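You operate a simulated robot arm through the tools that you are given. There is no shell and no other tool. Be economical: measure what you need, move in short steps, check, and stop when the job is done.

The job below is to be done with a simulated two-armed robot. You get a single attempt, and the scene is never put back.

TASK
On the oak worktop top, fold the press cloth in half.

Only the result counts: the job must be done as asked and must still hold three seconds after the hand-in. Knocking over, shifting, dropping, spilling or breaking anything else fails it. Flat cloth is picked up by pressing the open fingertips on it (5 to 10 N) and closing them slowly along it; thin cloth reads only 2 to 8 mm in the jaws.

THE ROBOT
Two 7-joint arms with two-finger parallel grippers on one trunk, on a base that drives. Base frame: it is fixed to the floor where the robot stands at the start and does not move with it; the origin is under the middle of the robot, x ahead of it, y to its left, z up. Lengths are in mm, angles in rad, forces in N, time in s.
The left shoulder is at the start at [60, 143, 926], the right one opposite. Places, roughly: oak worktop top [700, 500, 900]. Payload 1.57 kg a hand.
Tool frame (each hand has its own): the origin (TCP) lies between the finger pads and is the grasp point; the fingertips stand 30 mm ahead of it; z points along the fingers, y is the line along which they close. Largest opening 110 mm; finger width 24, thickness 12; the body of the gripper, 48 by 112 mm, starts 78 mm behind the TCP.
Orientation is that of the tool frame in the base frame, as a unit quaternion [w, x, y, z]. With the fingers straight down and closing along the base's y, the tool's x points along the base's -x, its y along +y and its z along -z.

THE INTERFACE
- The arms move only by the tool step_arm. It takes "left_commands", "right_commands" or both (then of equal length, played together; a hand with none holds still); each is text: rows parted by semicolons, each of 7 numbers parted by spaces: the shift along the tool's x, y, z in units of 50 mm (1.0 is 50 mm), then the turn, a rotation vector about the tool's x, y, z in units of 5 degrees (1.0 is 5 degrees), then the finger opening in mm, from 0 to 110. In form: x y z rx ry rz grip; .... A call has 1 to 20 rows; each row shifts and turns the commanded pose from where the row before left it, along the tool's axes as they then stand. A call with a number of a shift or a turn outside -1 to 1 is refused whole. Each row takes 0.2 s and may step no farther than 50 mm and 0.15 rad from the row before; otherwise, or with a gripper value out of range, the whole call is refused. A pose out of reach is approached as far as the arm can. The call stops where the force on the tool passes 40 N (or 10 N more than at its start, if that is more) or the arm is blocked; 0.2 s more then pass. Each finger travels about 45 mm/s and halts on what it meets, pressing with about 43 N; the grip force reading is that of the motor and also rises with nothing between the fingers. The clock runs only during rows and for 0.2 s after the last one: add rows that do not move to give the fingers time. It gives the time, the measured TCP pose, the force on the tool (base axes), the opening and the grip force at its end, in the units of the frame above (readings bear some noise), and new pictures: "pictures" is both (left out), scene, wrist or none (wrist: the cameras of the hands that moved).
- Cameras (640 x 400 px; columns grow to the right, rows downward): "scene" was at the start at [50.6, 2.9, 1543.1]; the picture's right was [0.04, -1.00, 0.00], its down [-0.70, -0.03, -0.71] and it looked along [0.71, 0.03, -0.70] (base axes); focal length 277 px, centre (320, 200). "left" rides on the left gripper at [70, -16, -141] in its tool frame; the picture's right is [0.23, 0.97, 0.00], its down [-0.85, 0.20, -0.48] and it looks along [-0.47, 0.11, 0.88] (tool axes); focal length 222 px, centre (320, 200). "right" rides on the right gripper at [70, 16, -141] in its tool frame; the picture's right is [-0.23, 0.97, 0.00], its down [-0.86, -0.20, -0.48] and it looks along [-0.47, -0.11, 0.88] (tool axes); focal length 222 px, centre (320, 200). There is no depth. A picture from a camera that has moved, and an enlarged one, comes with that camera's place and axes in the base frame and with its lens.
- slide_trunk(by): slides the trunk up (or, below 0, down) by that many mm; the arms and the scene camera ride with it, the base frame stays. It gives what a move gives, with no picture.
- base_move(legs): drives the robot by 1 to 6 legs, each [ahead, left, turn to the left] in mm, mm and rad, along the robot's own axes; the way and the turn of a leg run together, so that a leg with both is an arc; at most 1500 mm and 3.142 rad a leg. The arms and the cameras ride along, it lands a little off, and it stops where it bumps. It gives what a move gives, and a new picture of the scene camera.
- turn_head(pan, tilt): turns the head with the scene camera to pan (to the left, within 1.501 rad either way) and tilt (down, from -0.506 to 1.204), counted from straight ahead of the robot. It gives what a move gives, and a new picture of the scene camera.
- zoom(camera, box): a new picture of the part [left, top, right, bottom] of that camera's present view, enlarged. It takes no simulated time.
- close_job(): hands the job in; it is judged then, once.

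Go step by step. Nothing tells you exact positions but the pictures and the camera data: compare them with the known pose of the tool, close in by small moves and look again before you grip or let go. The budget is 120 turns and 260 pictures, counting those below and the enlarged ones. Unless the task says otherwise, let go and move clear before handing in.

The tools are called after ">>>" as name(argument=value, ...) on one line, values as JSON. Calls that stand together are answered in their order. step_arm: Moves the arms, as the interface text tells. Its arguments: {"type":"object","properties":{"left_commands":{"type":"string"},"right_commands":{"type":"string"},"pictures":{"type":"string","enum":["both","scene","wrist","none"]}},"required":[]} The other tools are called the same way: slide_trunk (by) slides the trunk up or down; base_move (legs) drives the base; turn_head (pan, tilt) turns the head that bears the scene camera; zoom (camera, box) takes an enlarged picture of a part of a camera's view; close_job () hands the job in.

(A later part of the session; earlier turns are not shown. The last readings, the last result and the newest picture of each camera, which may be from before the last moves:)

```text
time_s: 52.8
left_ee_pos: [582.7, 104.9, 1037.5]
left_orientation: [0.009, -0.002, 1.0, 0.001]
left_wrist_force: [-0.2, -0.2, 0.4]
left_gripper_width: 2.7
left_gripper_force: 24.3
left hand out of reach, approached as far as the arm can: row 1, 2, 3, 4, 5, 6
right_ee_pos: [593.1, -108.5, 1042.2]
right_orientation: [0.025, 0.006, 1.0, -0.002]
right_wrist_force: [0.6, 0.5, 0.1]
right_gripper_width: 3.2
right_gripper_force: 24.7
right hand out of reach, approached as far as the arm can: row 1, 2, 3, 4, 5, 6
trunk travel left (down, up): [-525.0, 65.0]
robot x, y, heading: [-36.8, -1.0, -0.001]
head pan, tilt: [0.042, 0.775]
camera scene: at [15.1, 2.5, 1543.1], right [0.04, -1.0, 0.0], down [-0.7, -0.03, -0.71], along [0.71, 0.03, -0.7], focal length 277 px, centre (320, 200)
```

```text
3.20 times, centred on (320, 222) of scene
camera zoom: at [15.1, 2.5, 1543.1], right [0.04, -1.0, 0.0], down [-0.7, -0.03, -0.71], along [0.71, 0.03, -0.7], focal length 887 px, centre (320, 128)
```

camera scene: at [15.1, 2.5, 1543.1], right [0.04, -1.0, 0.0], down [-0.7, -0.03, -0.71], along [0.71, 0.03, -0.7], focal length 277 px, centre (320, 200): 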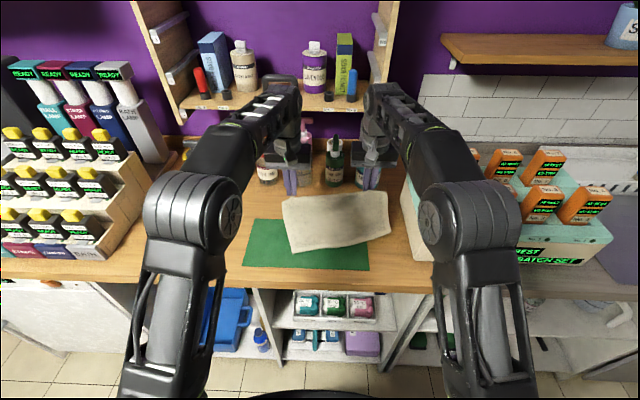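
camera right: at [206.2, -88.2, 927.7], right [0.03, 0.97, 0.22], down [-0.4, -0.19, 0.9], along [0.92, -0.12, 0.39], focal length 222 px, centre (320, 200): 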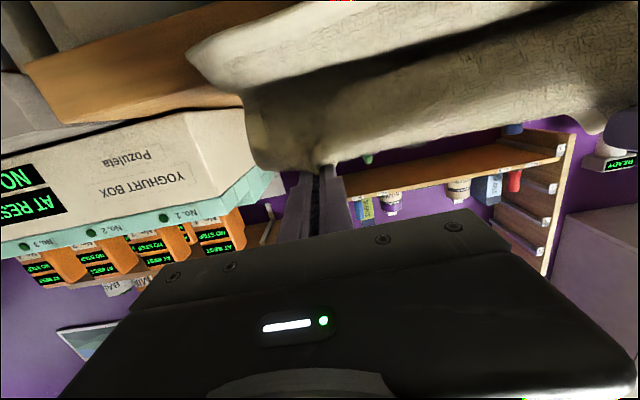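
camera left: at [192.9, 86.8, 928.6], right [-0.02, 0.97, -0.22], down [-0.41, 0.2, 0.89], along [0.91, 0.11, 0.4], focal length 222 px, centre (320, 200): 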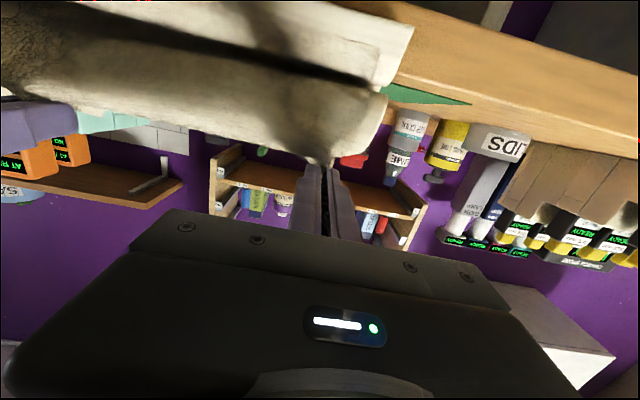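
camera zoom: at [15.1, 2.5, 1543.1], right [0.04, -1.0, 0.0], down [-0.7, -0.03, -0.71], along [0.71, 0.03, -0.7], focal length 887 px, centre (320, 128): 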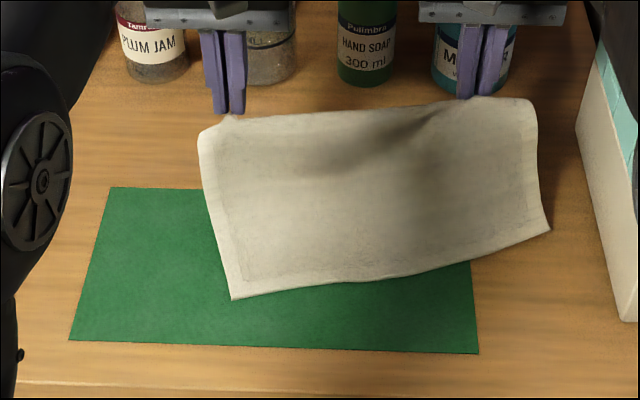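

The arms are at their reach limit up there. I'll raise the trunk 60 mm to gain height.

>>> slide_trunk(by=60)

>>> step_arm(left_commands="0 0 0 0 0 0 0;0 0 0 0 0 0 0", right_commands="0 0 0 0 0 0 0;0 0 0 0 0 0 0", pictures="scene")

```text
time_s: 53.8
left_ee_pos: [581.7, 103.1, 1096.4]
left_orientation: [0.009, -0.001, 1.0, 0.002]
left_wrist_force: [-0.6, -1.3, 0.0]
left_gripper_width: 2.7
left_gripper_force: 24.4
right_ee_pos: [594.2, -109.1, 1102.2]
right_orientation: [0.024, 0.005, 1.0, -0.002]
right_wrist_force: [-0.7, 0.0, -0.5]
right_gripper_width: 3.2
right_gripper_force: 24.5
trunk travel left (down, up): [-585.0, 5.0]
robot x, y, heading: [-35.3, -0.8, 0.0]
head pan, tilt: [0.042, 0.775]
```

```text
time_s: 54.4
left_ee_pos: [581.2, 103.5, 1096.5]
left_orientation: [0.01, -0.002, 1.0, 0.002]
left_wrist_force: [-0.5, -1.0, -0.1]
left_gripper_width: 2.8
left_gripper_force: 24.0
right_ee_pos: [593.4, -107.3, 1102.7]
right_orientation: [0.024, 0.006, 1.0, -0.002]
right_wrist_force: [-0.7, 1.3, 0.1]
right_gripper_width: 3.4
right_gripper_force: 24.3
trunk travel left (down, up): [-585.0, 5.0]
robot x, y, heading: [-34.8, -1.7, 0.001]
head pan, tilt: [0.042, 0.775]
camera scene: at [14.9, 2.4, 1603.1], right [0.04, -1.0, 0.0], down [-0.7, -0.03, -0.71], along [0.71, 0.03, -0.7], focal length 277 px, centre (320, 200)
```

scene: 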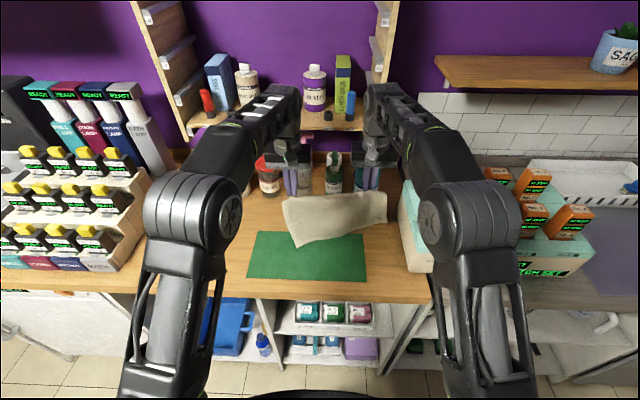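

I'll bring the hands back toward the robot, then further up.

>>> step_arm(left_commands="0.5 0 0 0 0 0 0;0.5 0 0 0 0 0 0;0.4 0 -0.2 0 0 0 0;0 0 0 0 0 0 0", right_commands="0.5 0 0 0 0 0 0;0.5 0 0 0 0 0 0;0.4 0 -0.2 0 0 0 0;0 0 0 0 0 0 0", pictures="scene")

>>> zoom(camera="scene", box=[220, 180, 420, 305])

```text
time_s: 55.4
left_ee_pos: [512.4, 103.9, 1105.7]
left_orientation: [0.009, -0.002, 1.0, 0.001]
left_wrist_force: [0.9, -0.2, -0.2]
left_gripper_width: 2.8
left_gripper_force: 24.3
right_ee_pos: [524.2, -106.3, 1108.0]
right_orientation: [0.025, 0.006, 1.0, -0.002]
right_wrist_force: [0.2, 0.2, 0.3]
right_gripper_width: 3.3
right_gripper_force: 24.7
trunk travel left (down, up): [-585.0, 5.0]
robot x, y, heading: [-36.4, -1.1, 0.006]
head pan, tilt: [0.042, 0.775]
camera scene: at [16.2, 2.4, 1603.0], right [0.04, -1.0, 0.0], down [-0.7, -0.03, -0.71], along [0.71, 0.03, -0.7], focal length 277 px, centre (320, 200)
```

scene: 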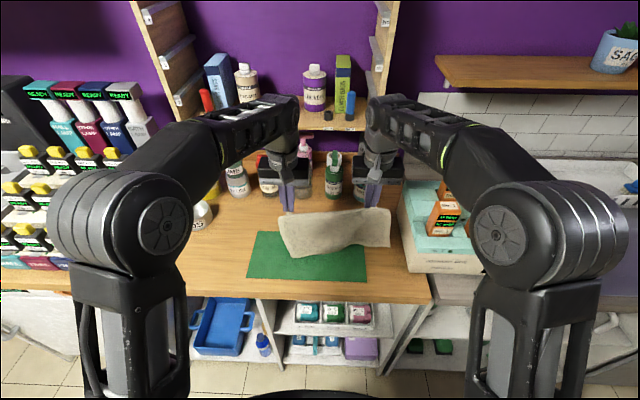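

```text
3.20 times, centred on (320, 242) of scene
camera zoom: at [16.2, 2.4, 1603.0], right [0.04, -1.0, 0.0], down [-0.7, -0.03, -0.71], along [0.71, 0.03, -0.7], focal length 887 px, centre (320, 64)
```

zoom: 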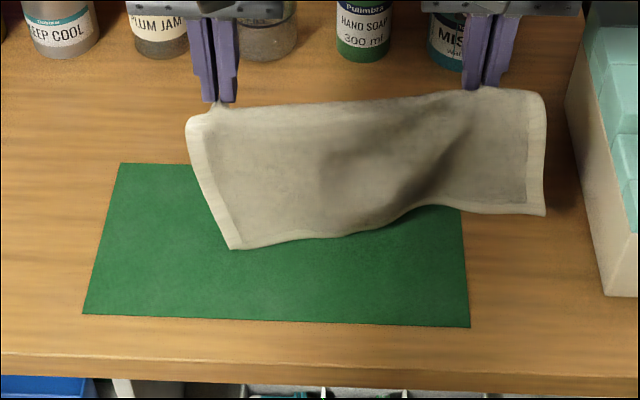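

It works. I'll raise another 75 mm so the cloth hangs free.

>>> step_arm(left_commands="0.3 0.05 -0.35 0 0 0 0;0.3 0.05 -0.35 0 0 0 0;0.3 0 -0.4 0 0 0 0;0.3 0 -0.4 0 0 0 0;0 0 0 0 0 0 0;0 0 0 0 0 0 0;0 0 0 0 0 0 0", right_commands="0.36 -0.05 -0.35 0 0 0 0;0.36 -0.05 -0.35 0 0 0 0;0.36 0 -0.4 0 0 0 0;0.36 0 -0.4 0 0 0 0;0 0 0 0 0 0 0;0 0 0 0 0 0 0;0 0 0 0 0 0 0", pictures="scene")

>>> zoom(camera="scene", box=[220, 180, 420, 305])

```text
time_s: 57.0
left_ee_pos: [453.6, 106.6, 1167.1]
left_orientation: [0.003, 0.0, 1.0, 0.004]
left_wrist_force: [-0.6, -2.2, 0.1]
left_gripper_width: 2.6
left_gripper_force: 24.6
left hand out of reach, approached as far as the arm can: row 4
right_ee_pos: [446.9, -111.0, 1181.4]
right_orientation: [0.025, 0.005, 1.0, -0.001]
right_wrist_force: [-1.1, 3.8, -0.2]
right_gripper_width: 3.5
right_gripper_force: 25.1
trunk travel left (down, up): [-585.0, 5.0]
robot x, y, heading: [-35.0, 1.2, -0.002]
head pan, tilt: [0.042, 0.775]
camera scene: at [15.1, 2.8, 1603.1], right [0.04, -1.0, 0.0], down [-0.7, -0.03, -0.71], along [0.71, 0.03, -0.7], focal length 277 px, centre (320, 200)
```

scene: 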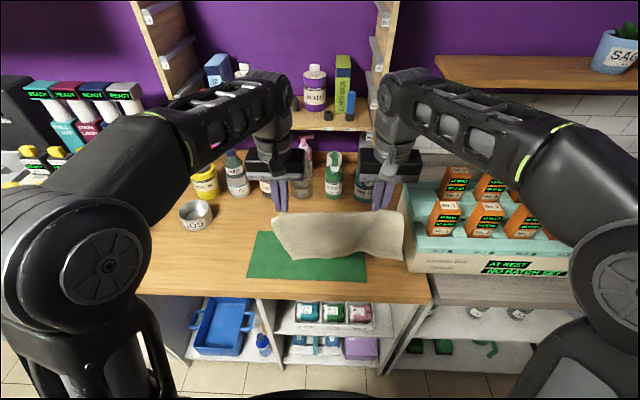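

```text
3.20 times, centred on (320, 242) of scene
camera zoom: at [15.1, 2.8, 1603.1], right [0.04, -1.0, 0.0], down [-0.7, -0.03, -0.71], along [0.71, 0.03, -0.7], focal length 887 px, centre (320, 64)
```

zoom: 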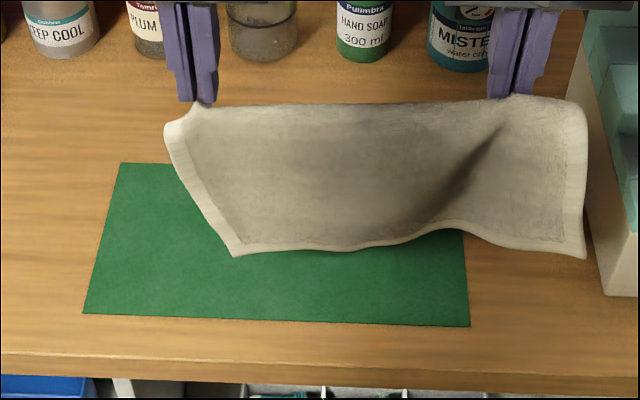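

The left lower corner still seems to touch. I'll move back and up a bit more.

>>> step_arm(left_commands="0.5 0 0 0 0 0 0;0.5 0 -0.3 0 0 0 0;0.1 0 -0.4 0 0 0 0;0 0 0 0 0 0 0;0 0 0 0 0 0 0;0 0 0 0 0 0 0", right_commands="0.5 0 0 0 0 0 0;0.4 0 -0.1 0 0 0 0;0 0 -0.2 0 0 0 0;0 0 0 0 0 0 0;0 0 0 0 0 0 0;0 0 0 0 0 0 0", pictures="scene")

>>> zoom(camera="scene", box=[220, 180, 420, 305])

```text
time_s: 58.4
left_ee_pos: [408.4, 106.9, 1188.9]
left_orientation: [0.01, -0.002, 1.0, 0.002]
left_wrist_force: [-0.5, -3.0, -0.1]
left_gripper_width: 2.8
left_gripper_force: 24.2
left hand out of reach, approached as far as the arm can: row 2, 3
right_ee_pos: [401.9, -109.5, 1183.5]
right_orientation: [0.02, 0.005, 1.0, -0.003]
right_wrist_force: [-0.5, 1.1, 0.4]
right_gripper_width: 3.6
right_gripper_force: 24.1
right hand out of reach, approached as far as the arm can: row 3
trunk travel left (down, up): [-585.0, 5.0]
robot x, y, heading: [-34.1, 1.9, -0.004]
head pan, tilt: [0.042, 0.775]
camera scene: at [14.6, 1.9, 1603.1], right [0.04, -1.0, 0.0], down [-0.7, -0.03, -0.71], along [0.71, 0.03, -0.7], focal length 277 px, centre (320, 200)
```

scene: 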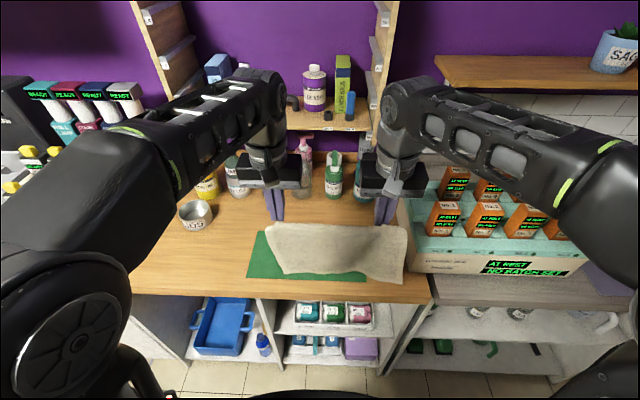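

```text
3.20 times, centred on (320, 242) of scene
camera zoom: at [14.6, 1.9, 1603.1], right [0.04, -1.0, 0.0], down [-0.7, -0.03, -0.71], along [0.71, 0.03, -0.7], focal length 887 px, centre (320, 64)
```

zoom: 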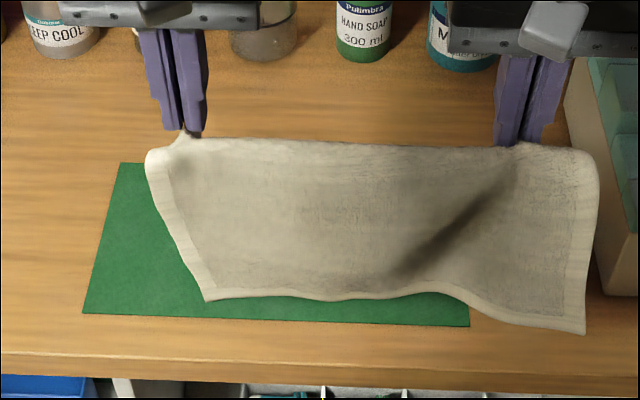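

The cloth now hangs nearly free. I'll shift the base a little forward and left, then lay it down near edge first by swinging the held edge in an arc toward the back.

>>> base_move(legs=[[20, 14, 0]])

>>> step_arm(left_commands="0 0 0.41 0 0 0 0;0 0 0.41 0 0 0 0;-0.56 0 0.07 0 0 0 0;-0.56 0 0.07 0 0 0 0;-0.51 0 0.22 0 0 0 0;-0.51 0 0.22 0 0 0 0;-0.45 0 0.34 0 0 0 0;-0.45 0 0.34 0 0 0 0;-0.34 0 0.45 0 0 0 0;-0.34 0 0.45 0 0 0 0;-0.22 0 0.51 0 0 0 0;-0.22 0 0.51 0 0 0 0;0 0 0 0 0 0 0", right_commands="-0.06 0 0.36 0 0 0 0;-0.06 0 0.36 0 0 0 0;-0.56 0 0.07 0 0 0 0;-0.56 0 0.07 0 0 0 0;-0.51 0 0.22 0 0 0 0;-0.51 0 0.22 0 0 0 0;-0.45 0 0.34 0 0 0 0;-0.45 0 0.34 0 0 0 0;-0.34 0 0.45 0 0 0 0;-0.34 0 0.45 0 0 0 0;-0.22 0 0.51 0 0 0 0;-0.22 0 0.51 0 0 0 0;0 0 0 0 0 0 0", pictures="scene")

>>> zoom(camera="scene", box=[220, 180, 420, 305])

```text
time_s: 59.2
left_ee_pos: [428.0, 121.9, 1186.5]
left_orientation: [0.011, -0.001, 1.0, 0.002]
left_wrist_force: [0.1, -2.0, -1.2]
left_gripper_width: 2.3
left_gripper_force: 24.4
right_ee_pos: [421.9, -95.6, 1183.1]
right_orientation: [0.02, 0.004, 1.0, -0.003]
right_wrist_force: [0.7, 3.1, -1.1]
right_gripper_width: 3.7
right_gripper_force: 24.8
trunk travel left (down, up): [-585.0, 5.0]
robot x, y, heading: [-16.9, 10.7, -0.001]
head pan, tilt: [0.042, 0.775]
camera scene: at [36.2, 17.2, 1603.0], right [0.04, -1.0, 0.0], down [-0.7, -0.03, -0.71], along [0.71, 0.03, -0.7], focal length 277 px, centre (320, 200)
```

scene: 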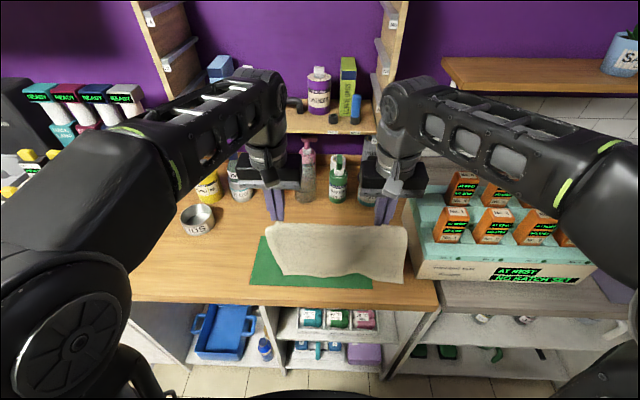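

```text
time_s: 62.0
left_ee_pos: [639.9, 121.6, 993.6]
left_orientation: [0.011, -0.002, 1.0, 0.002]
left_wrist_force: [0.9, -4.9, 0.8]
left_gripper_width: 2.7
left_gripper_force: 24.6
right_ee_pos: [641.9, -99.1, 997.3]
right_orientation: [0.02, 0.004, 1.0, -0.002]
right_wrist_force: [-0.5, 6.1, 0.7]
right_gripper_width: 3.4
right_gripper_force: 24.5
trunk travel left (down, up): [-585.0, 5.0]
robot x, y, heading: [-14.4, 10.7, 0.002]
head pan, tilt: [0.042, 0.775]
camera scene: at [33.7, 16.2, 1603.2], right [0.04, -1.0, 0.0], down [-0.7, -0.03, -0.71], along [0.71, 0.03, -0.7], focal length 277 px, centre (320, 200)
```

scene: 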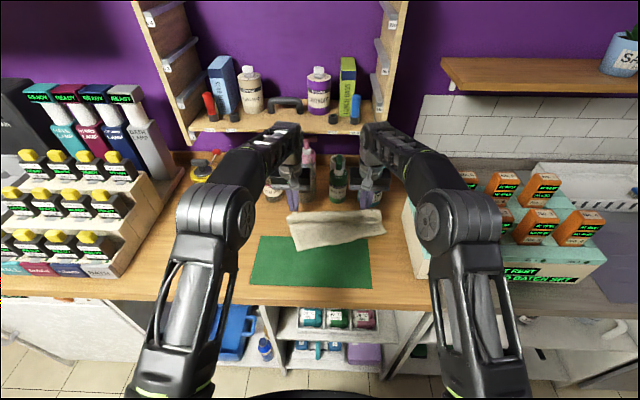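

```text
3.20 times, centred on (320, 242) of scene
camera zoom: at [33.7, 16.2, 1603.2], right [0.04, -1.0, 0.0], down [-0.7, -0.03, -0.71], along [0.71, 0.03, -0.7], focal length 887 px, centre (320, 64)
```

zoom: 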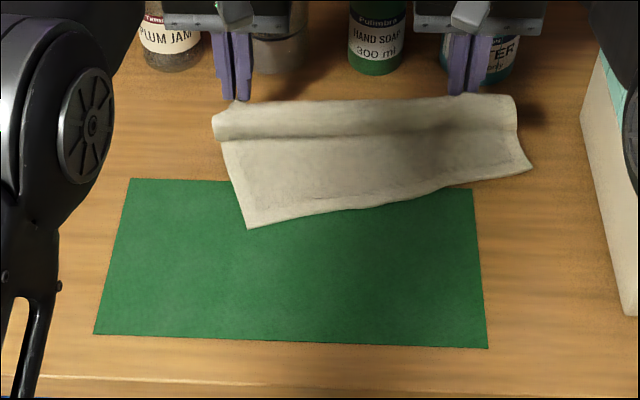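

The cloth slid with the hands and is still yawed. I'll lift it fully off again with the hands tilted for extra height, letting the trailing edge straighten it.

>>> step_arm(left_commands="0.4 0 -0.46 0 0 0 0;0.4 0 -0.46 0 0 0 0;0.6 0 -0.5 0 0 0 0;0.6 0 -0.5 0 0 0 0;0.7 0 -0.5 0 0 0 0;0.7 0 -0.5 0 0 0 0;0.7 0 -0.4 0 0 0 0;0.6 0 -0.3 0 0 0 0;0 0 -0.1 0 -1 0 0;0 0 -0.1 0 -1 0 0;0 0 -0.1 0 -1 0 0;-0.03 0 -0.1 0 -1 0 0;-0.04 0 -0.1 0 -1 0 0;-0.05 0 -0.1 0 -1 0 0;-0.06 0 -0.1 0 -1 0 0;-0.06 0 -0.1 0 -1 0 0;0 0 0 0 0 0 0;0 0 0 0 0 0 0", right_commands="0.4 0 -0.46 0 0 0 0;0.4 0 -0.46 0 0 0 0;0.6 0 -0.5 0 0 0 0;0.6 0 -0.5 0 0 0 0;0.7 0 -0.5 0 0 0 0;0.7 0 -0.5 0 0 0 0;0.7 0 -0.4 0 0 0 0;0.65 0 -0.3 0 0 0 0;0 0 -0.1 0 -1 0 0;0 0 -0.1 0 -1 0 0;0 0 -0.1 0 -1 0 0;-0.03 0 -0.1 0 -1 0 0;-0.04 0 -0.1 0 -1 0 0;-0.05 0 -0.1 0 -1 0 0;-0.06 0 -0.1 0 -1 0 0;-0.06 0 -0.1 0 -1 0 0;0 0 0 0 0 0 0;0 0 0 0 0 0 0", pictures="scene")

>>> zoom(camera="scene", box=[220, 180, 420, 305])

```text
time_s: 65.8
left_ee_pos: [400.1, 121.1, 1212.8]
left_orientation: [0.352, 0.0, 0.936, 0.002]
left_wrist_force: [0.2, -1.6, 0.3]
left_gripper_width: 2.8
left_gripper_force: 24.2
right_ee_pos: [395.7, -95.0, 1211.3]
right_orientation: [0.361, 0.003, 0.933, -0.004]
right_wrist_force: [0.2, 2.4, 0.0]
right_gripper_width: 3.5
right_gripper_force: 24.2
trunk travel left (down, up): [-585.0, 5.0]
robot x, y, heading: [-14.9, 13.5, 0.0]
head pan, tilt: [0.042, 0.775]
camera scene: at [34.1, 16.3, 1603.1], right [0.04, -1.0, 0.0], down [-0.7, -0.03, -0.71], along [0.71, 0.03, -0.7], focal length 277 px, centre (320, 200)
```

scene: 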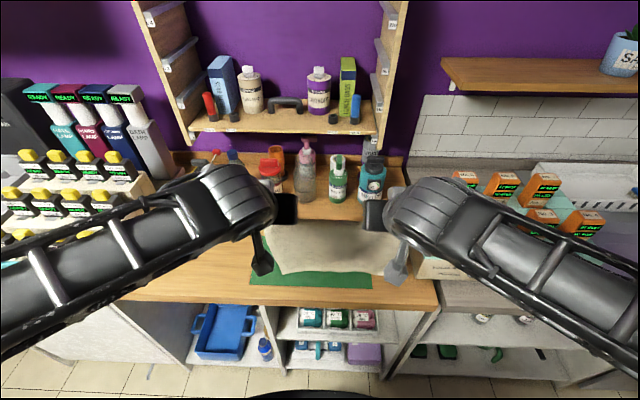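

```text
3.20 times, centred on (320, 242) of scene
camera zoom: at [34.1, 16.3, 1603.1], right [0.04, -1.0, 0.0], down [-0.7, -0.03, -0.71], along [0.71, 0.03, -0.7], focal length 887 px, centre (320, 64)
```

zoom: 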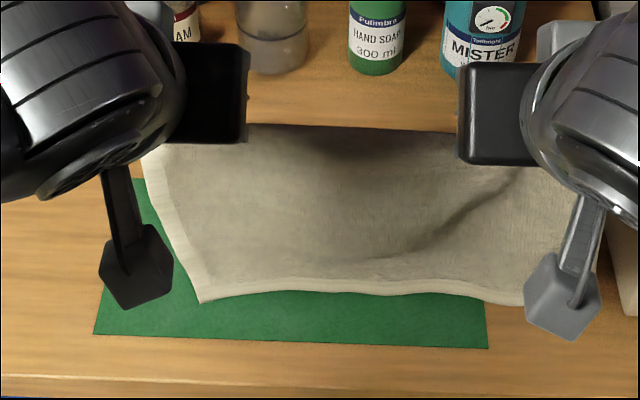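

The cloth now hangs free. I'll lower it gently with slack so the near edge settles, and check.

>>> step_arm(left_commands="0.225 0 0.295 0 0 0 0;0.225 0 0.295 0 0 0 0;0.225 0 0.295 0 0 0 0;0.225 0 0.295 0 0 0 0;0 0 0 0 0 0 0;0 0 0 0 0 0 0;0.065 0 0.38 0 0 0 0;0.065 0 0.38 0 0 0 0;-0.17 0 0.413 0 0 0 0;-0.17 0 0.413 0 0 0 0;0 0 0 0 0 0 0", right_commands="0.225 0 0.295 0 0 0 0;0.225 0 0.295 0 0 0 0;0.225 0 0.295 0 0 0 0;0.225 0 0.295 0 0 0 0;0 0 0 0 0 0 0;0 0 0 0 0 0 0;0.065 0 0.38 0 0 0 0;0.065 0 0.38 0 0 0 0;-0.17 0 0.413 0 0 0 0;-0.17 0 0.413 0 0 0 0;0 0 0 0 0 0 0", pictures="scene")

>>> zoom(camera="scene", box=[220, 180, 420, 305])

```text
time_s: 68.2
left_ee_pos: [464.4, 121.8, 1085.0]
left_orientation: [0.352, -0.001, 0.936, 0.002]
left_wrist_force: [-0.4, -2.2, -0.3]
left_gripper_width: 2.6
left_gripper_force: 23.9
right_ee_pos: [462.2, -96.8, 1086.6]
right_orientation: [0.361, 0.004, 0.932, -0.004]
right_wrist_force: [0.1, 4.0, -0.2]
right_gripper_width: 3.6
right_gripper_force: 25.1
trunk travel left (down, up): [-585.0, 5.0]
robot x, y, heading: [-17.4, 11.5, -0.003]
head pan, tilt: [0.042, 0.775]
camera scene: at [33.6, 16.3, 1603.1], right [0.04, -1.0, 0.0], down [-0.7, -0.03, -0.71], along [0.71, 0.03, -0.7], focal length 277 px, centre (320, 200)
```

scene: 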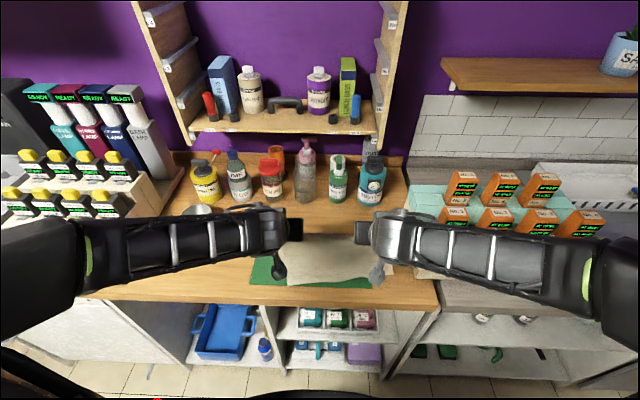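

```text
3.20 times, centred on (320, 242) of scene
camera zoom: at [33.6, 16.3, 1603.1], right [0.04, -1.0, 0.0], down [-0.7, -0.03, -0.71], along [0.71, 0.03, -0.7], focal length 887 px, centre (320, 64)
```

zoom: 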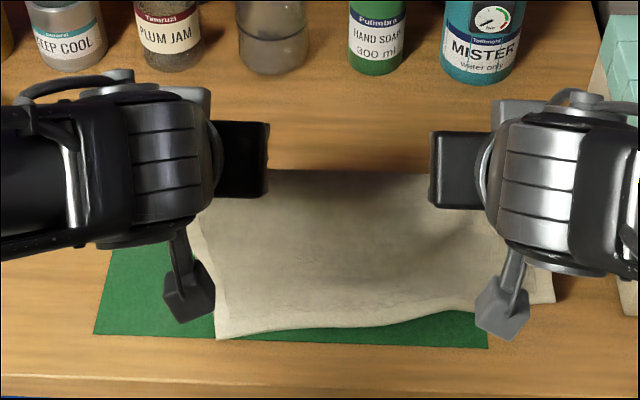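

The right part of the near edge touched down late, leaving a 9° yaw. I'll go back up, drop the right hand 14 mm relative to the left, and lay it again, continuing further.

>>> step_arm(left_commands="0.17 0 -0.413 0 0 0 0;0.17 0 -0.413 0 0 0 0;-0.065 0 -0.38 0 0 0 0;-0.065 0 -0.38 0 0 0 0;-0.225 0 -0.295 0 0 0 0;-0.225 0 -0.295 0 0 0 0;-0.225 0 -0.295 0 0 0 0;0 0 0 0 0 0 0;0 0 0 0 0 0 0;0 0 0 0 0 0 0;0 0 0 0 0 0 0;0 0 0 0 0 0 0", right_commands="0.17 0 -0.413 0 0 0 0;0.17 0 -0.413 0 0 0 0;-0.065 0 -0.38 0 0 0 0;-0.065 0 -0.38 0 0 0 0;-0.225 0 -0.295 0 0 0 0;-0.225 0 -0.295 0 0 0 0;-0.225 0 -0.295 0 0 0 0;0.184 0 0.21 0 0 0 0;0 0 0 0 0 0 0;0 0 0 0 0 0 0;0 0 0 0 0 0 0;0 0 0 0 0 0 0", pictures="none")

>>> zoom(camera="scene", box=[220, 180, 420, 305])

```text
time_s: 70.8
left_ee_pos: [401.6, 121.0, 1193.1]
left_orientation: [0.352, -0.001, 0.936, 0.003]
left_wrist_force: [-0.3, -2.6, -0.1]
left_gripper_width: 2.6
left_gripper_force: 24.1
right_ee_pos: [397.0, -96.4, 1178.3]
right_orientation: [0.361, 0.003, 0.933, -0.004]
right_wrist_force: [0.5, 2.7, -0.4]
right_gripper_width: 3.4
right_gripper_force: 24.3
trunk travel left (down, up): [-585.0, 5.0]
robot x, y, heading: [-17.0, 13.8, -0.002]
head pan, tilt: [0.042, 0.775]
```

```text
3.20 times, centred on (320, 242) of scene
camera zoom: at [34.5, 16.3, 1603.1], right [0.04, -1.0, 0.0], down [-0.7, -0.03, -0.71], along [0.71, 0.03, -0.7], focal length 887 px, centre (320, 64)
```

zoom: 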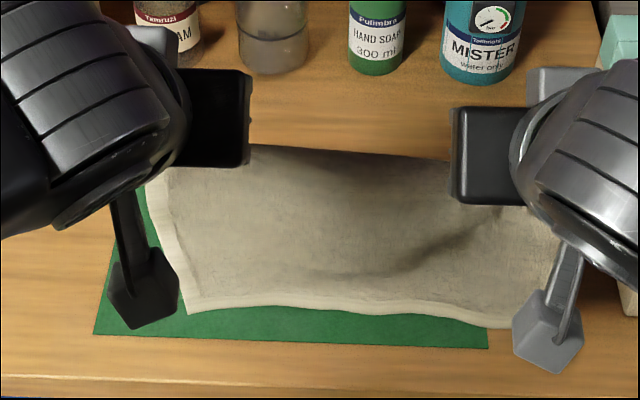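

The lower corners are now level. I'll lower and lay, continuing to most of the way.

>>> step_arm(left_commands="0.206 0 0.298 0 0 0 0;0.206 0 0.298 0 0 0 0;0.206 0 0.298 0 0 0 0;0 0 0 0 0 0 0;0 0 0 0 0 0 0;0.065 0 0.38 0 0 0 0;0.065 0 0.38 0 0 0 0;-0.17 0 0.413 0 0 0 0;-0.17 0 0.413 0 0 0 0;-0.138 0 0.451 0 0 0 0;-0.138 0 0.451 0 0 0 0;-0.067 0 0.456 0 0 0 0;-0.067 0 0.456 0 0 0 0;0 0 0 0 0 0 0", right_commands="0.206 0 0.298 0 0 0 0;0.206 0 0.298 0 0 0 0;0.206 0 0.298 0 0 0 0;0 0 0 0 0 0 0;0 0 0 0 0 0 0;0.065 0 0.38 0 0 0 0;0.065 0 0.38 0 0 0 0;-0.17 0 0.413 0 0 0 0;-0.17 0 0.413 0 0 0 0;-0.138 0 0.451 0 0 0 0;-0.138 0 0.451 0 0 0 0;-0.067 0 0.456 0 0 0 0;-0.067 0 0.456 0 0 0 0;0 0 0 0 0 0 0", pictures="none")

>>> zoom(camera="scene", box=[220, 180, 420, 305])

```text
time_s: 73.8
left_ee_pos: [540.7, 122.4, 1033.2]
left_orientation: [0.353, -0.001, 0.936, 0.002]
left_wrist_force: [0.5, -4.8, -0.8]
left_gripper_width: 2.8
left_gripper_force: 24.1
right_ee_pos: [541.7, -97.1, 1021.1]
right_orientation: [0.362, 0.002, 0.932, -0.004]
right_wrist_force: [0.0, 3.5, 0.0]
right_gripper_width: 3.8
right_gripper_force: 24.9
trunk travel left (down, up): [-585.0, 5.0]
robot x, y, heading: [-19.1, 14.1, -0.003]
head pan, tilt: [0.042, 0.775]
```

```text
3.20 times, centred on (320, 242) of scene
camera zoom: at [33.7, 16.3, 1603.1], right [0.04, -1.0, 0.0], down [-0.7, -0.03, -0.71], along [0.71, 0.03, -0.7], focal length 887 px, centre (320, 64)
```

zoom: 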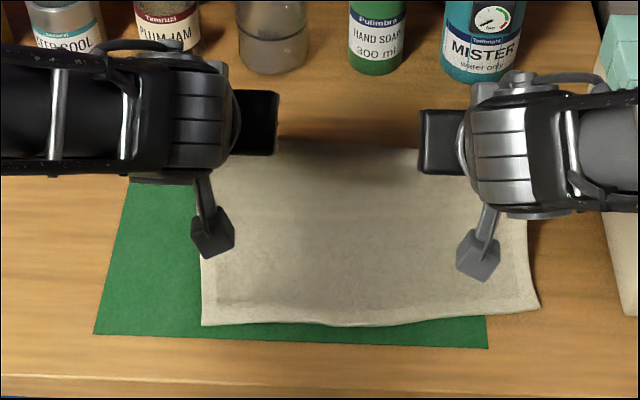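

Nearly straight now: near edge x≈420 (left) to 451 (right), about 6° yaw, which is fine. I'll lay the rest down.

>>> step_arm(left_commands="0.043 0 0.395 0 0 0 0;0.043 0 0.395 0 0 0 0;0.043 0 0.395 0 0 0 0;0.043 0 0.395 0 0 0 0;0.043 0 0.395 0 0 0 0;0.04 0 0.3 0 0 0 0;0 0 0 0 0 0 0", right_commands="-0.059 0 0.43 0 0 0 0;-0.059 0 0.43 0 0 0 0;-0.059 0 0.43 0 0 0 0;-0.059 0 0.43 0 0 0 0;-0.059 0 0.43 0 0 0 0;-0.059 0 0.3 0 0 0 0;0 0 0 0 0 0 0")

>>> zoom(camera="scene", box=[220, 180, 420, 305])

```text
time_s: 75.4
left_ee_pos: [609.7, 123.2, 936.8]
left_orientation: [0.353, 0.0, 0.936, 0.001]
left_wrist_force: [0.0, -5.6, 1.4]
left_gripper_width: 2.9
left_gripper_force: 24.4
right_ee_pos: [637.1, -98.7, 941.3]
right_orientation: [0.36, 0.003, 0.933, -0.004]
right_wrist_force: [-1.1, 6.3, -0.7]
right_gripper_width: 3.5
right_gripper_force: 24.6
trunk travel left (down, up): [-585.0, 5.0]
robot x, y, heading: [-17.1, 14.4, -0.0]
head pan, tilt: [0.042, 0.775]
camera scene: at [34.3, 16.3, 1603.1], right [0.04, -1.0, 0.0], down [-0.7, -0.03, -0.71], along [0.71, 0.03, -0.7], focal length 277 px, centre (320, 200)
camera right: at [490.6, -81.0, 997.7], right [0.18, 0.97, 0.15], down [0.31, -0.2, 0.93], along [0.93, -0.12, -0.33], focal length 222 px, centre (320, 200)
camera left: at [462.8, 106.1, 997.5], right [-0.17, 0.97, -0.15], down [0.33, 0.2, 0.92], along [0.93, 0.11, -0.35], focal length 222 px, centre (320, 200)
```

scene: 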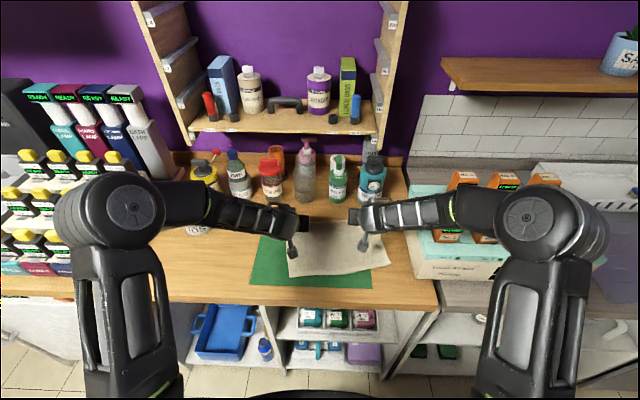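
right: 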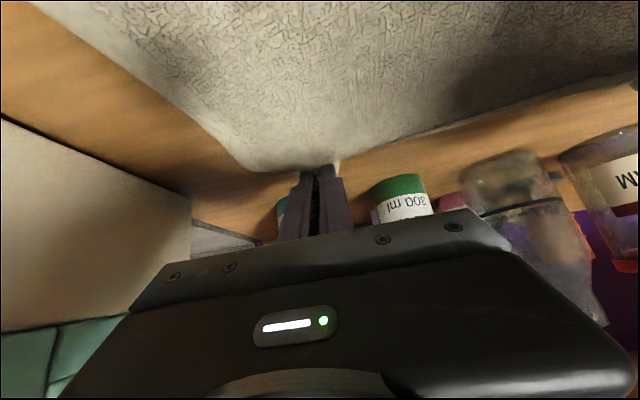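
left: 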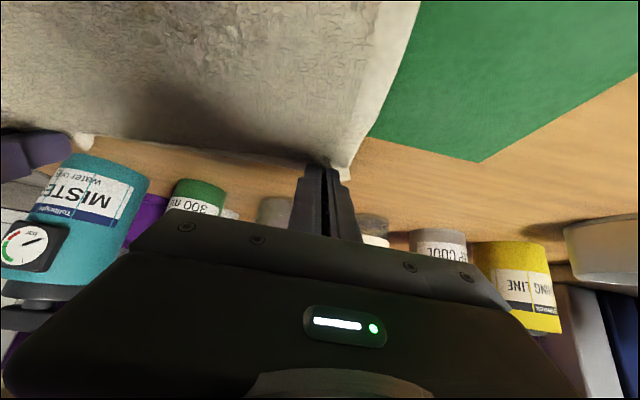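

```text
3.20 times, centred on (320, 242) of scene
camera zoom: at [34.3, 16.3, 1603.1], right [0.04, -1.0, 0.0], down [-0.7, -0.03, -0.71], along [0.71, 0.03, -0.7], focal length 887 px, centre (320, 64)
```

zoom: 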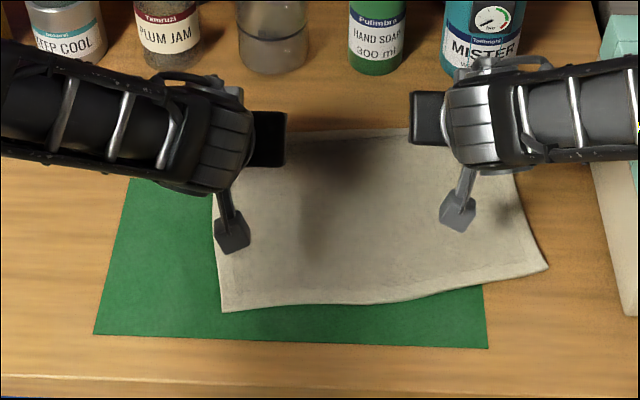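

The cloth is mostly flat with some slack and about 11° yaw. I'll release with a wide opening, lift straight up, and then smooth it by pressing the near corners.

>>> step_arm(left_commands="0 0 0 0 0 0 0;0 0 0 0 0 0 10;0 0 0 0 0 0 20;0 0 0 0 0 0 30;0 0 0 0 0 0 40;0 0 0 0 0 0 50;0 0 0 0 0 0 50;-0.2 0 -0.23 0 0 0 50;-0.26 0 -0.3 0 0 0 50;-0.26 0 -0.3 0 0 0 50;-0.26 0 -0.3 0 0 0 50;0 0 0 0 0 0 50", right_commands="0.06 0 0.07 0 0 0 0;0 0 0 0 0 0 10;0 0 0 0 0 0 20;0 0 0 0 0 0 30;0 0 0 0 0 0 40;0 0 0 0 0 0 50;0 0 0 0 0 0 50;-0.2 0 -0.23 0 0 0 50;-0.26 0 -0.3 0 0 0 50;-0.26 0 -0.3 0 0 0 50;-0.26 0 -0.3 0 0 0 50;0 0 0 0 0 0 50", pictures="wrist")

>>> zoom(camera="scene", box=[220, 180, 420, 305])

```text
time_s: 78.0
left_ee_pos: [608.2, 123.1, 1012.7]
left_orientation: [0.352, -0.001, 0.936, 0.002]
left_wrist_force: [-0.8, -0.7, -0.5]
left_gripper_width: 50.2
left_gripper_force: 0.1
right_ee_pos: [636.5, -99.2, 1011.9]
right_orientation: [0.361, 0.003, 0.933, -0.004]
right_wrist_force: [-0.6, 0.2, 0.5]
right_gripper_width: 50.3
right_gripper_force: 0.1
trunk travel left (down, up): [-585.0, 5.0]
robot x, y, heading: [-16.7, 11.5, -0.003]
head pan, tilt: [0.042, 0.775]
camera right: at [489.5, -81.4, 1068.1], right [0.18, 0.97, 0.15], down [0.31, -0.2, 0.93], along [0.93, -0.12, -0.33], focal length 222 px, centre (320, 200)
camera left: at [462.6, 105.6, 1073.0], right [-0.17, 0.97, -0.15], down [0.33, 0.2, 0.92], along [0.93, 0.11, -0.35], focal length 222 px, centre (320, 200)
```

right: 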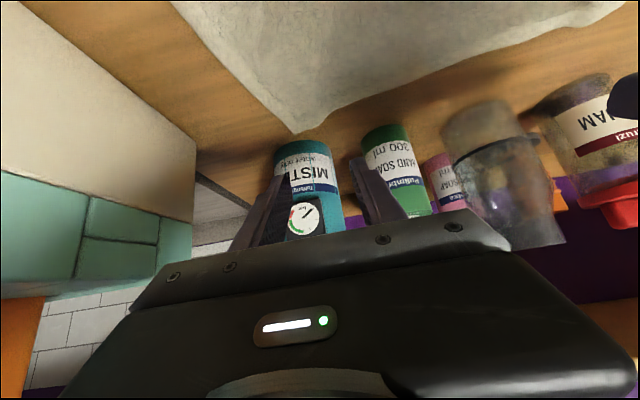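
left: 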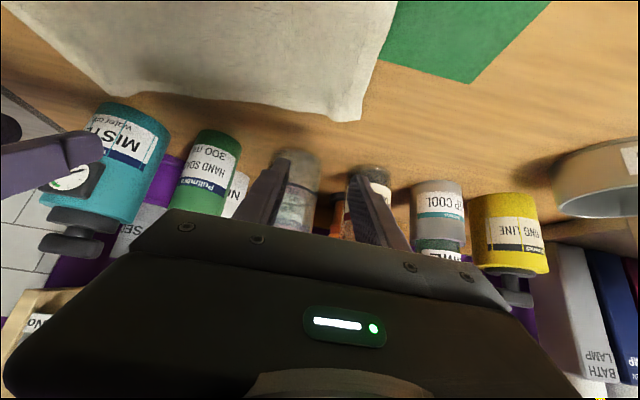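

```text
3.20 times, centred on (320, 242) of scene
camera zoom: at [35.1, 16.3, 1603.1], right [0.04, -1.0, 0.0], down [-0.7, -0.03, -0.71], along [0.71, 0.03, -0.7], focal length 887 px, centre (320, 64)
```

zoom: 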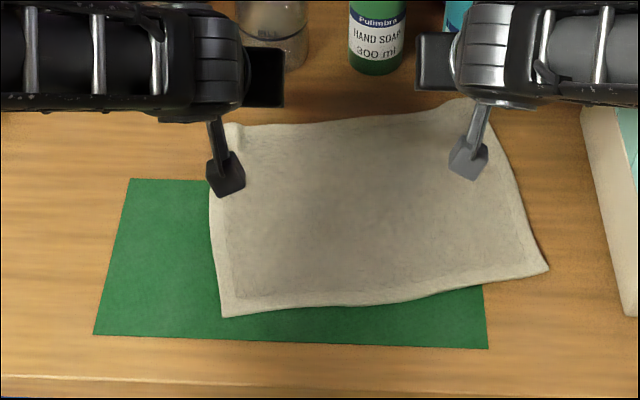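

The cloth is flat again: near-left (428,119), near-right (490,-175), far-right (708,-127), far-left (653,158), so about 11° yaw. I'll align the hands to that yaw with a 25° tilt, so that only a thin strip at the edge gets pinched this time.

>>> step_arm(left_commands="0 0 0 0 1 0 40;0 0 0 0 1 0 30;0 0 0 0 1 0 30;0 0 0 0 1 0 30;0 0 0 0 1 0 30;0 0 0 0 1 0 30;0 0 0 0 1 0 30;0 0 0 0 1 0 30;0 0 0 0 0.24 0 30;0 0 0 0 0 -0.75 30;0 0 0 0 0 -0.75 30;0 0 0 0 0 -0.75 30;0 0 0 0 -1 0 30;0 0 0 0 -1 0 30;0 0 0 0 -1 0 30;0 0 0 0 -1 0 30;0 0 0 0 -1 0 30;0 0 0 0 0 0 30", right_commands="0 0 0 0 1 0 40;0 0 0 0 1 0 30;0 0 0 0 1 0 30;0 0 0 0 1 0 30;0 0 0 0 1 0 30;0 0 0 0 1 0 30;0 0 0 0 1 0 30;0 0 0 0 1 0 30;0 0 0 0 0.46 0 30;0 0 0 0 0 -0.75 30;0 0 0 0 0 -0.75 30;0 0 0 0 0 -0.75 30;0 0 0 0 -1 0 30;0 0 0 0 -1 0 30;0 0 0 0 -1 0 30;0 0 0 0 -1 0 30;0 0 0 0 -1 0 30;0 0 0 0 0 0 30")

```text
time_s: 81.8
left_ee_pos: [608.5, 123.2, 1011.6]
left_orientation: [0.215, -0.097, 0.971, 0.023]
left_wrist_force: [0.7, -0.3, 0.2]
left_gripper_width: 30.0
left_gripper_force: 0.0
right_ee_pos: [635.9, -98.9, 1012.1]
right_orientation: [0.215, -0.093, 0.972, 0.018]
right_wrist_force: [-0.1, -1.2, -0.2]
right_gripper_width: 29.7
right_gripper_force: 0.1
trunk travel left (down, up): [-585.0, 5.0]
robot x, y, heading: [-19.3, 16.2, -0.0]
head pan, tilt: [0.042, 0.775]
camera scene: at [35.3, 16.5, 1603.1], right [0.04, -1.0, 0.0], down [-0.7, -0.03, -0.71], along [0.71, 0.03, -0.7], focal length 277 px, centre (320, 200)
camera right: at [512.4, -105.0, 1109.2], right [0.02, 1.0, 0.09], down [0.6, -0.08, 0.8], along [0.8, 0.04, -0.6], focal length 222 px, centre (320, 200)
camera left: at [491.2, 82.7, 1110.7], right [-0.4, 0.91, -0.09], down [0.52, 0.31, 0.8], along [0.76, 0.27, -0.6], focal length 222 px, centre (320, 200)
```

scene: 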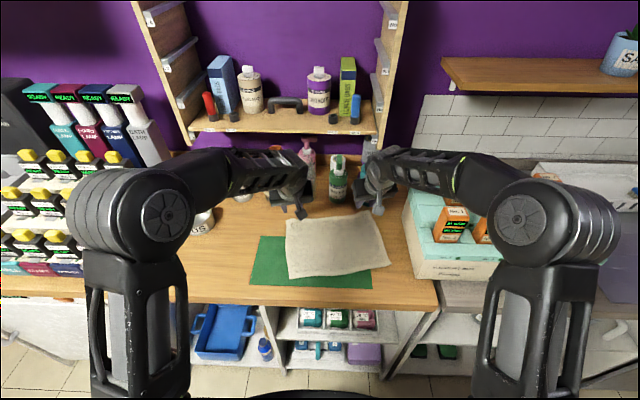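
right: 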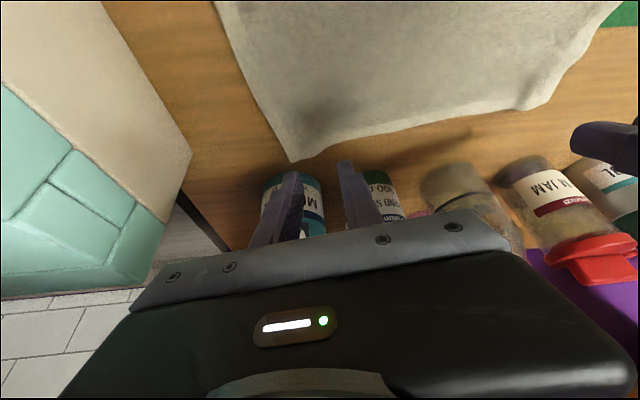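
left: 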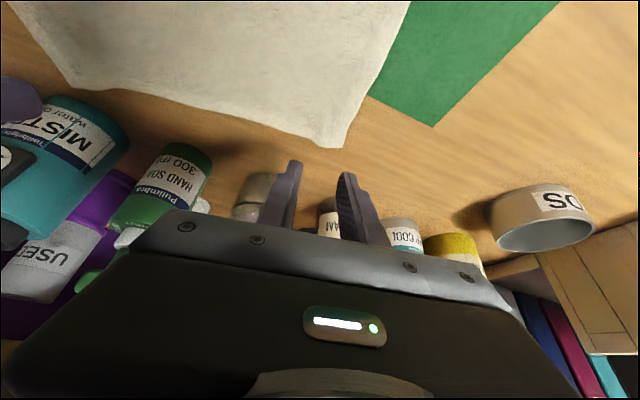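

Corners refined to far-left (648,155) and far-right (703,-125). I'll move the fingers to straddle points about 32 mm in from each corner, right at the edge.

>>> step_arm(left_commands="-0.055 -0.057 0.4 0 0 0 30;-0.055 -0.057 0.4 0 0 0 30;-0.055 -0.057 0.4 0 0 0 30;0 0 0 0 0 0 30", right_commands="-0.15 -0.052 0.453 0 0 0 30;-0.15 -0.052 0.453 0 0 0 30;-0.15 -0.052 0.453 0 0 0 30;0 0 0 0 0 0 30", pictures="wrist")

```text
time_s: 82.8
left_ee_pos: [642.0, 122.0, 962.6]
left_orientation: [0.216, -0.097, 0.971, 0.023]
left_wrist_force: [-0.2, 0.7, 0.2]
left_gripper_width: 30.0
left_gripper_force: 0.0
right_ee_pos: [683.8, -97.8, 959.7]
right_orientation: [0.216, -0.092, 0.972, 0.018]
right_wrist_force: [-0.1, -0.5, 1.3]
right_gripper_width: 30.2
right_gripper_force: 0.0
trunk travel left (down, up): [-585.0, 5.0]
robot x, y, heading: [-15.8, 14.8, -0.001]
head pan, tilt: [0.042, 0.775]
camera right: at [561.3, -103.4, 1057.2], right [0.02, 1.0, 0.09], down [0.6, -0.09, 0.8], along [0.8, 0.04, -0.6], focal length 222 px, centre (320, 200)
camera left: at [524.2, 80.7, 1060.6], right [-0.4, 0.91, -0.09], down [0.52, 0.31, 0.8], along [0.76, 0.27, -0.6], focal length 222 px, centre (320, 200)
```

right: 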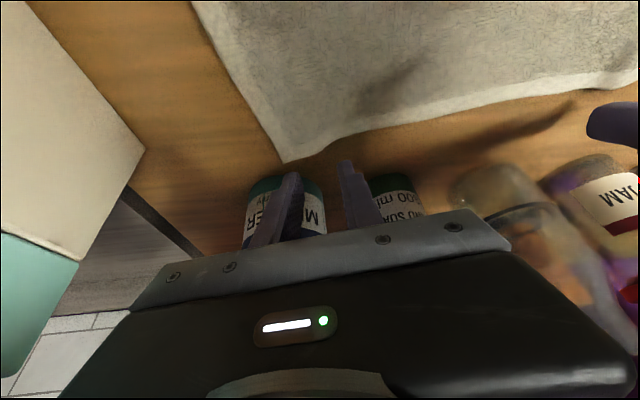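
left: 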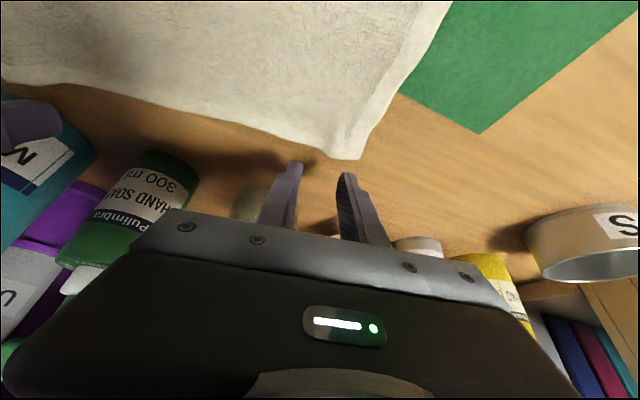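

The edges are at x≈649 (left) and x≈694 (right) at the pinch points. I'll trim slightly back and descend to just above contact.

>>> step_arm(left_commands="0.175 0 0.21 0 0 0 30;0.175 0 0.21 0 0 0 30;0 0 0 0 0 0 30", right_commands="0.145 0 0.194 0 0 0 30;0.145 0 0.194 0 0 0 30;0 0 0 0 0 0 30", pictures="wrist")

```text
time_s: 83.6
left_ee_pos: [634.3, 119.3, 936.5]
left_orientation: [0.216, -0.097, 0.971, 0.023]
left_wrist_force: [0.4, 1.3, 1.7]
left_gripper_width: 30.1
left_gripper_force: 0.0
right_ee_pos: [681.4, -98.6, 935.5]
right_orientation: [0.216, -0.092, 0.972, 0.018]
right_wrist_force: [0.3, -0.5, 2.2]
right_gripper_width: 29.6
right_gripper_force: 0.0
trunk travel left (down, up): [-585.0, 5.0]
robot x, y, heading: [-14.7, 14.7, -0.005]
head pan, tilt: [0.042, 0.775]
camera right: at [557.1, -105.2, 1033.3], right [0.02, 1.0, 0.09], down [0.6, -0.09, 0.8], along [0.8, 0.04, -0.6], focal length 222 px, centre (320, 200)
camera left: at [517.9, 79.1, 1034.4], right [-0.4, 0.91, -0.09], down [0.52, 0.31, 0.8], along [0.76, 0.27, -0.6], focal length 222 px, centre (320, 200)
```

right: 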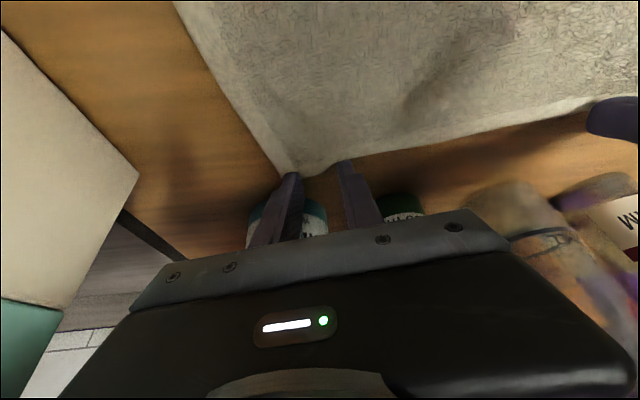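
left: 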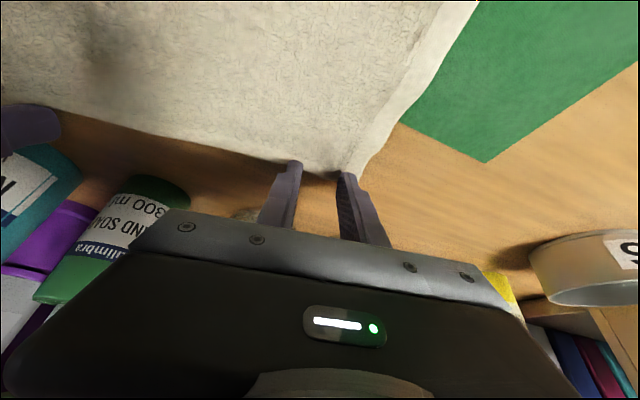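

Light contact right at the edge strip. I'll hop slightly inward from the corners, press, and close slowly.

>>> step_arm(left_commands="-0.03 -0.07 -0.06 0 0 0 30;0.03 0 0.06 0 0 0 30;0.03 0 0.07 0 0 0 30;0 0 0 0 0 0 27;0 0 0 0 0 0 24;0 0 0 0 0 0 21;0 0 0 0 0 0 18;0 0 0 0 0 0 15;0 0 0 0 0 0 12;0 0 0 0 0 0 9;0 0 0 0 0 0 6;0 0 0 0 0 0 3;0 0 0 0 0 0 0;0 0 0 0 0 0 0;0 0 0 0 0 0 0", right_commands="-0.03 0.14 -0.06 0 0 0 30;0.03 0 0.06 0 0 0 30;0.02 0 0.06 0 0 0 30;0 0 0 0 0 0 27;0 0 0 0 0 0 24;0 0 0 0 0 0 21;0 0 0 0 0 0 18;0 0 0 0 0 0 15;0 0 0 0 0 0 12;0 0 0 0 0 0 9;0 0 0 0 0 0 6;0 0 0 0 0 0 3;0 0 0 0 0 0 0;0 0 0 0 0 0 0;0 0 0 0 0 0 0", pictures="wrist")

```text
time_s: 86.8
left_ee_pos: [634.5, 115.5, 935.1]
left_orientation: [0.218, -0.097, 0.971, 0.023]
left_wrist_force: [0.7, -2.7, 27.5]
left_gripper_width: 4.2
left_gripper_force: 24.8
right_ee_pos: [678.1, -93.1, 934.9]
right_orientation: [0.218, -0.092, 0.972, 0.018]
right_wrist_force: [0.0, 4.9, 10.0]
right_gripper_width: 4.1
right_gripper_force: 24.8
trunk travel left (down, up): [-585.0, 5.0]
robot x, y, heading: [-16.6, 18.8, -0.003]
head pan, tilt: [0.042, 0.775]
camera right: at [553.9, -98.0, 1032.1], right [0.02, 1.0, 0.09], down [0.6, -0.09, 0.8], along [0.8, 0.04, -0.6], focal length 222 px, centre (320, 200)
camera left: at [516.8, 75.6, 1032.3], right [-0.39, 0.91, -0.1], down [0.52, 0.31, 0.8], along [0.76, 0.27, -0.59], focal length 222 px, centre (320, 200)
```

right: 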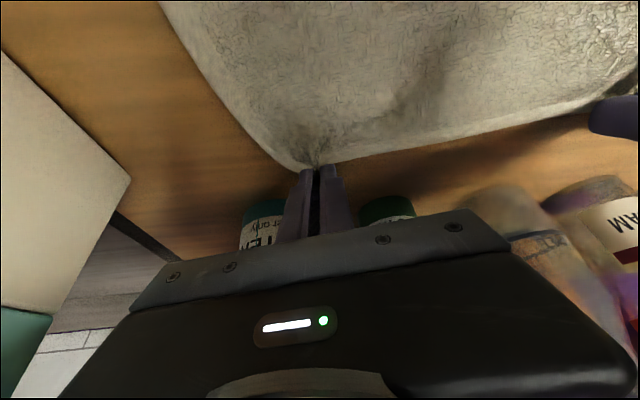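
left: 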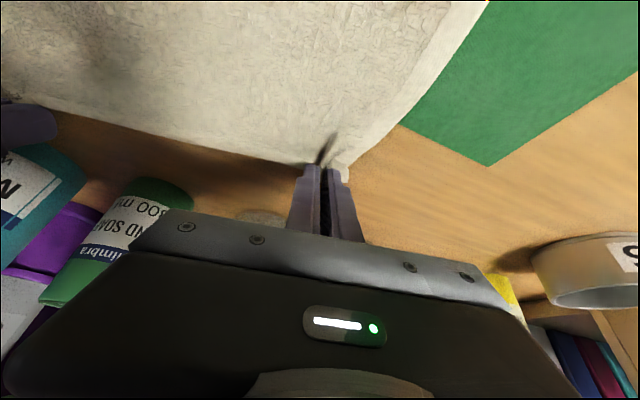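

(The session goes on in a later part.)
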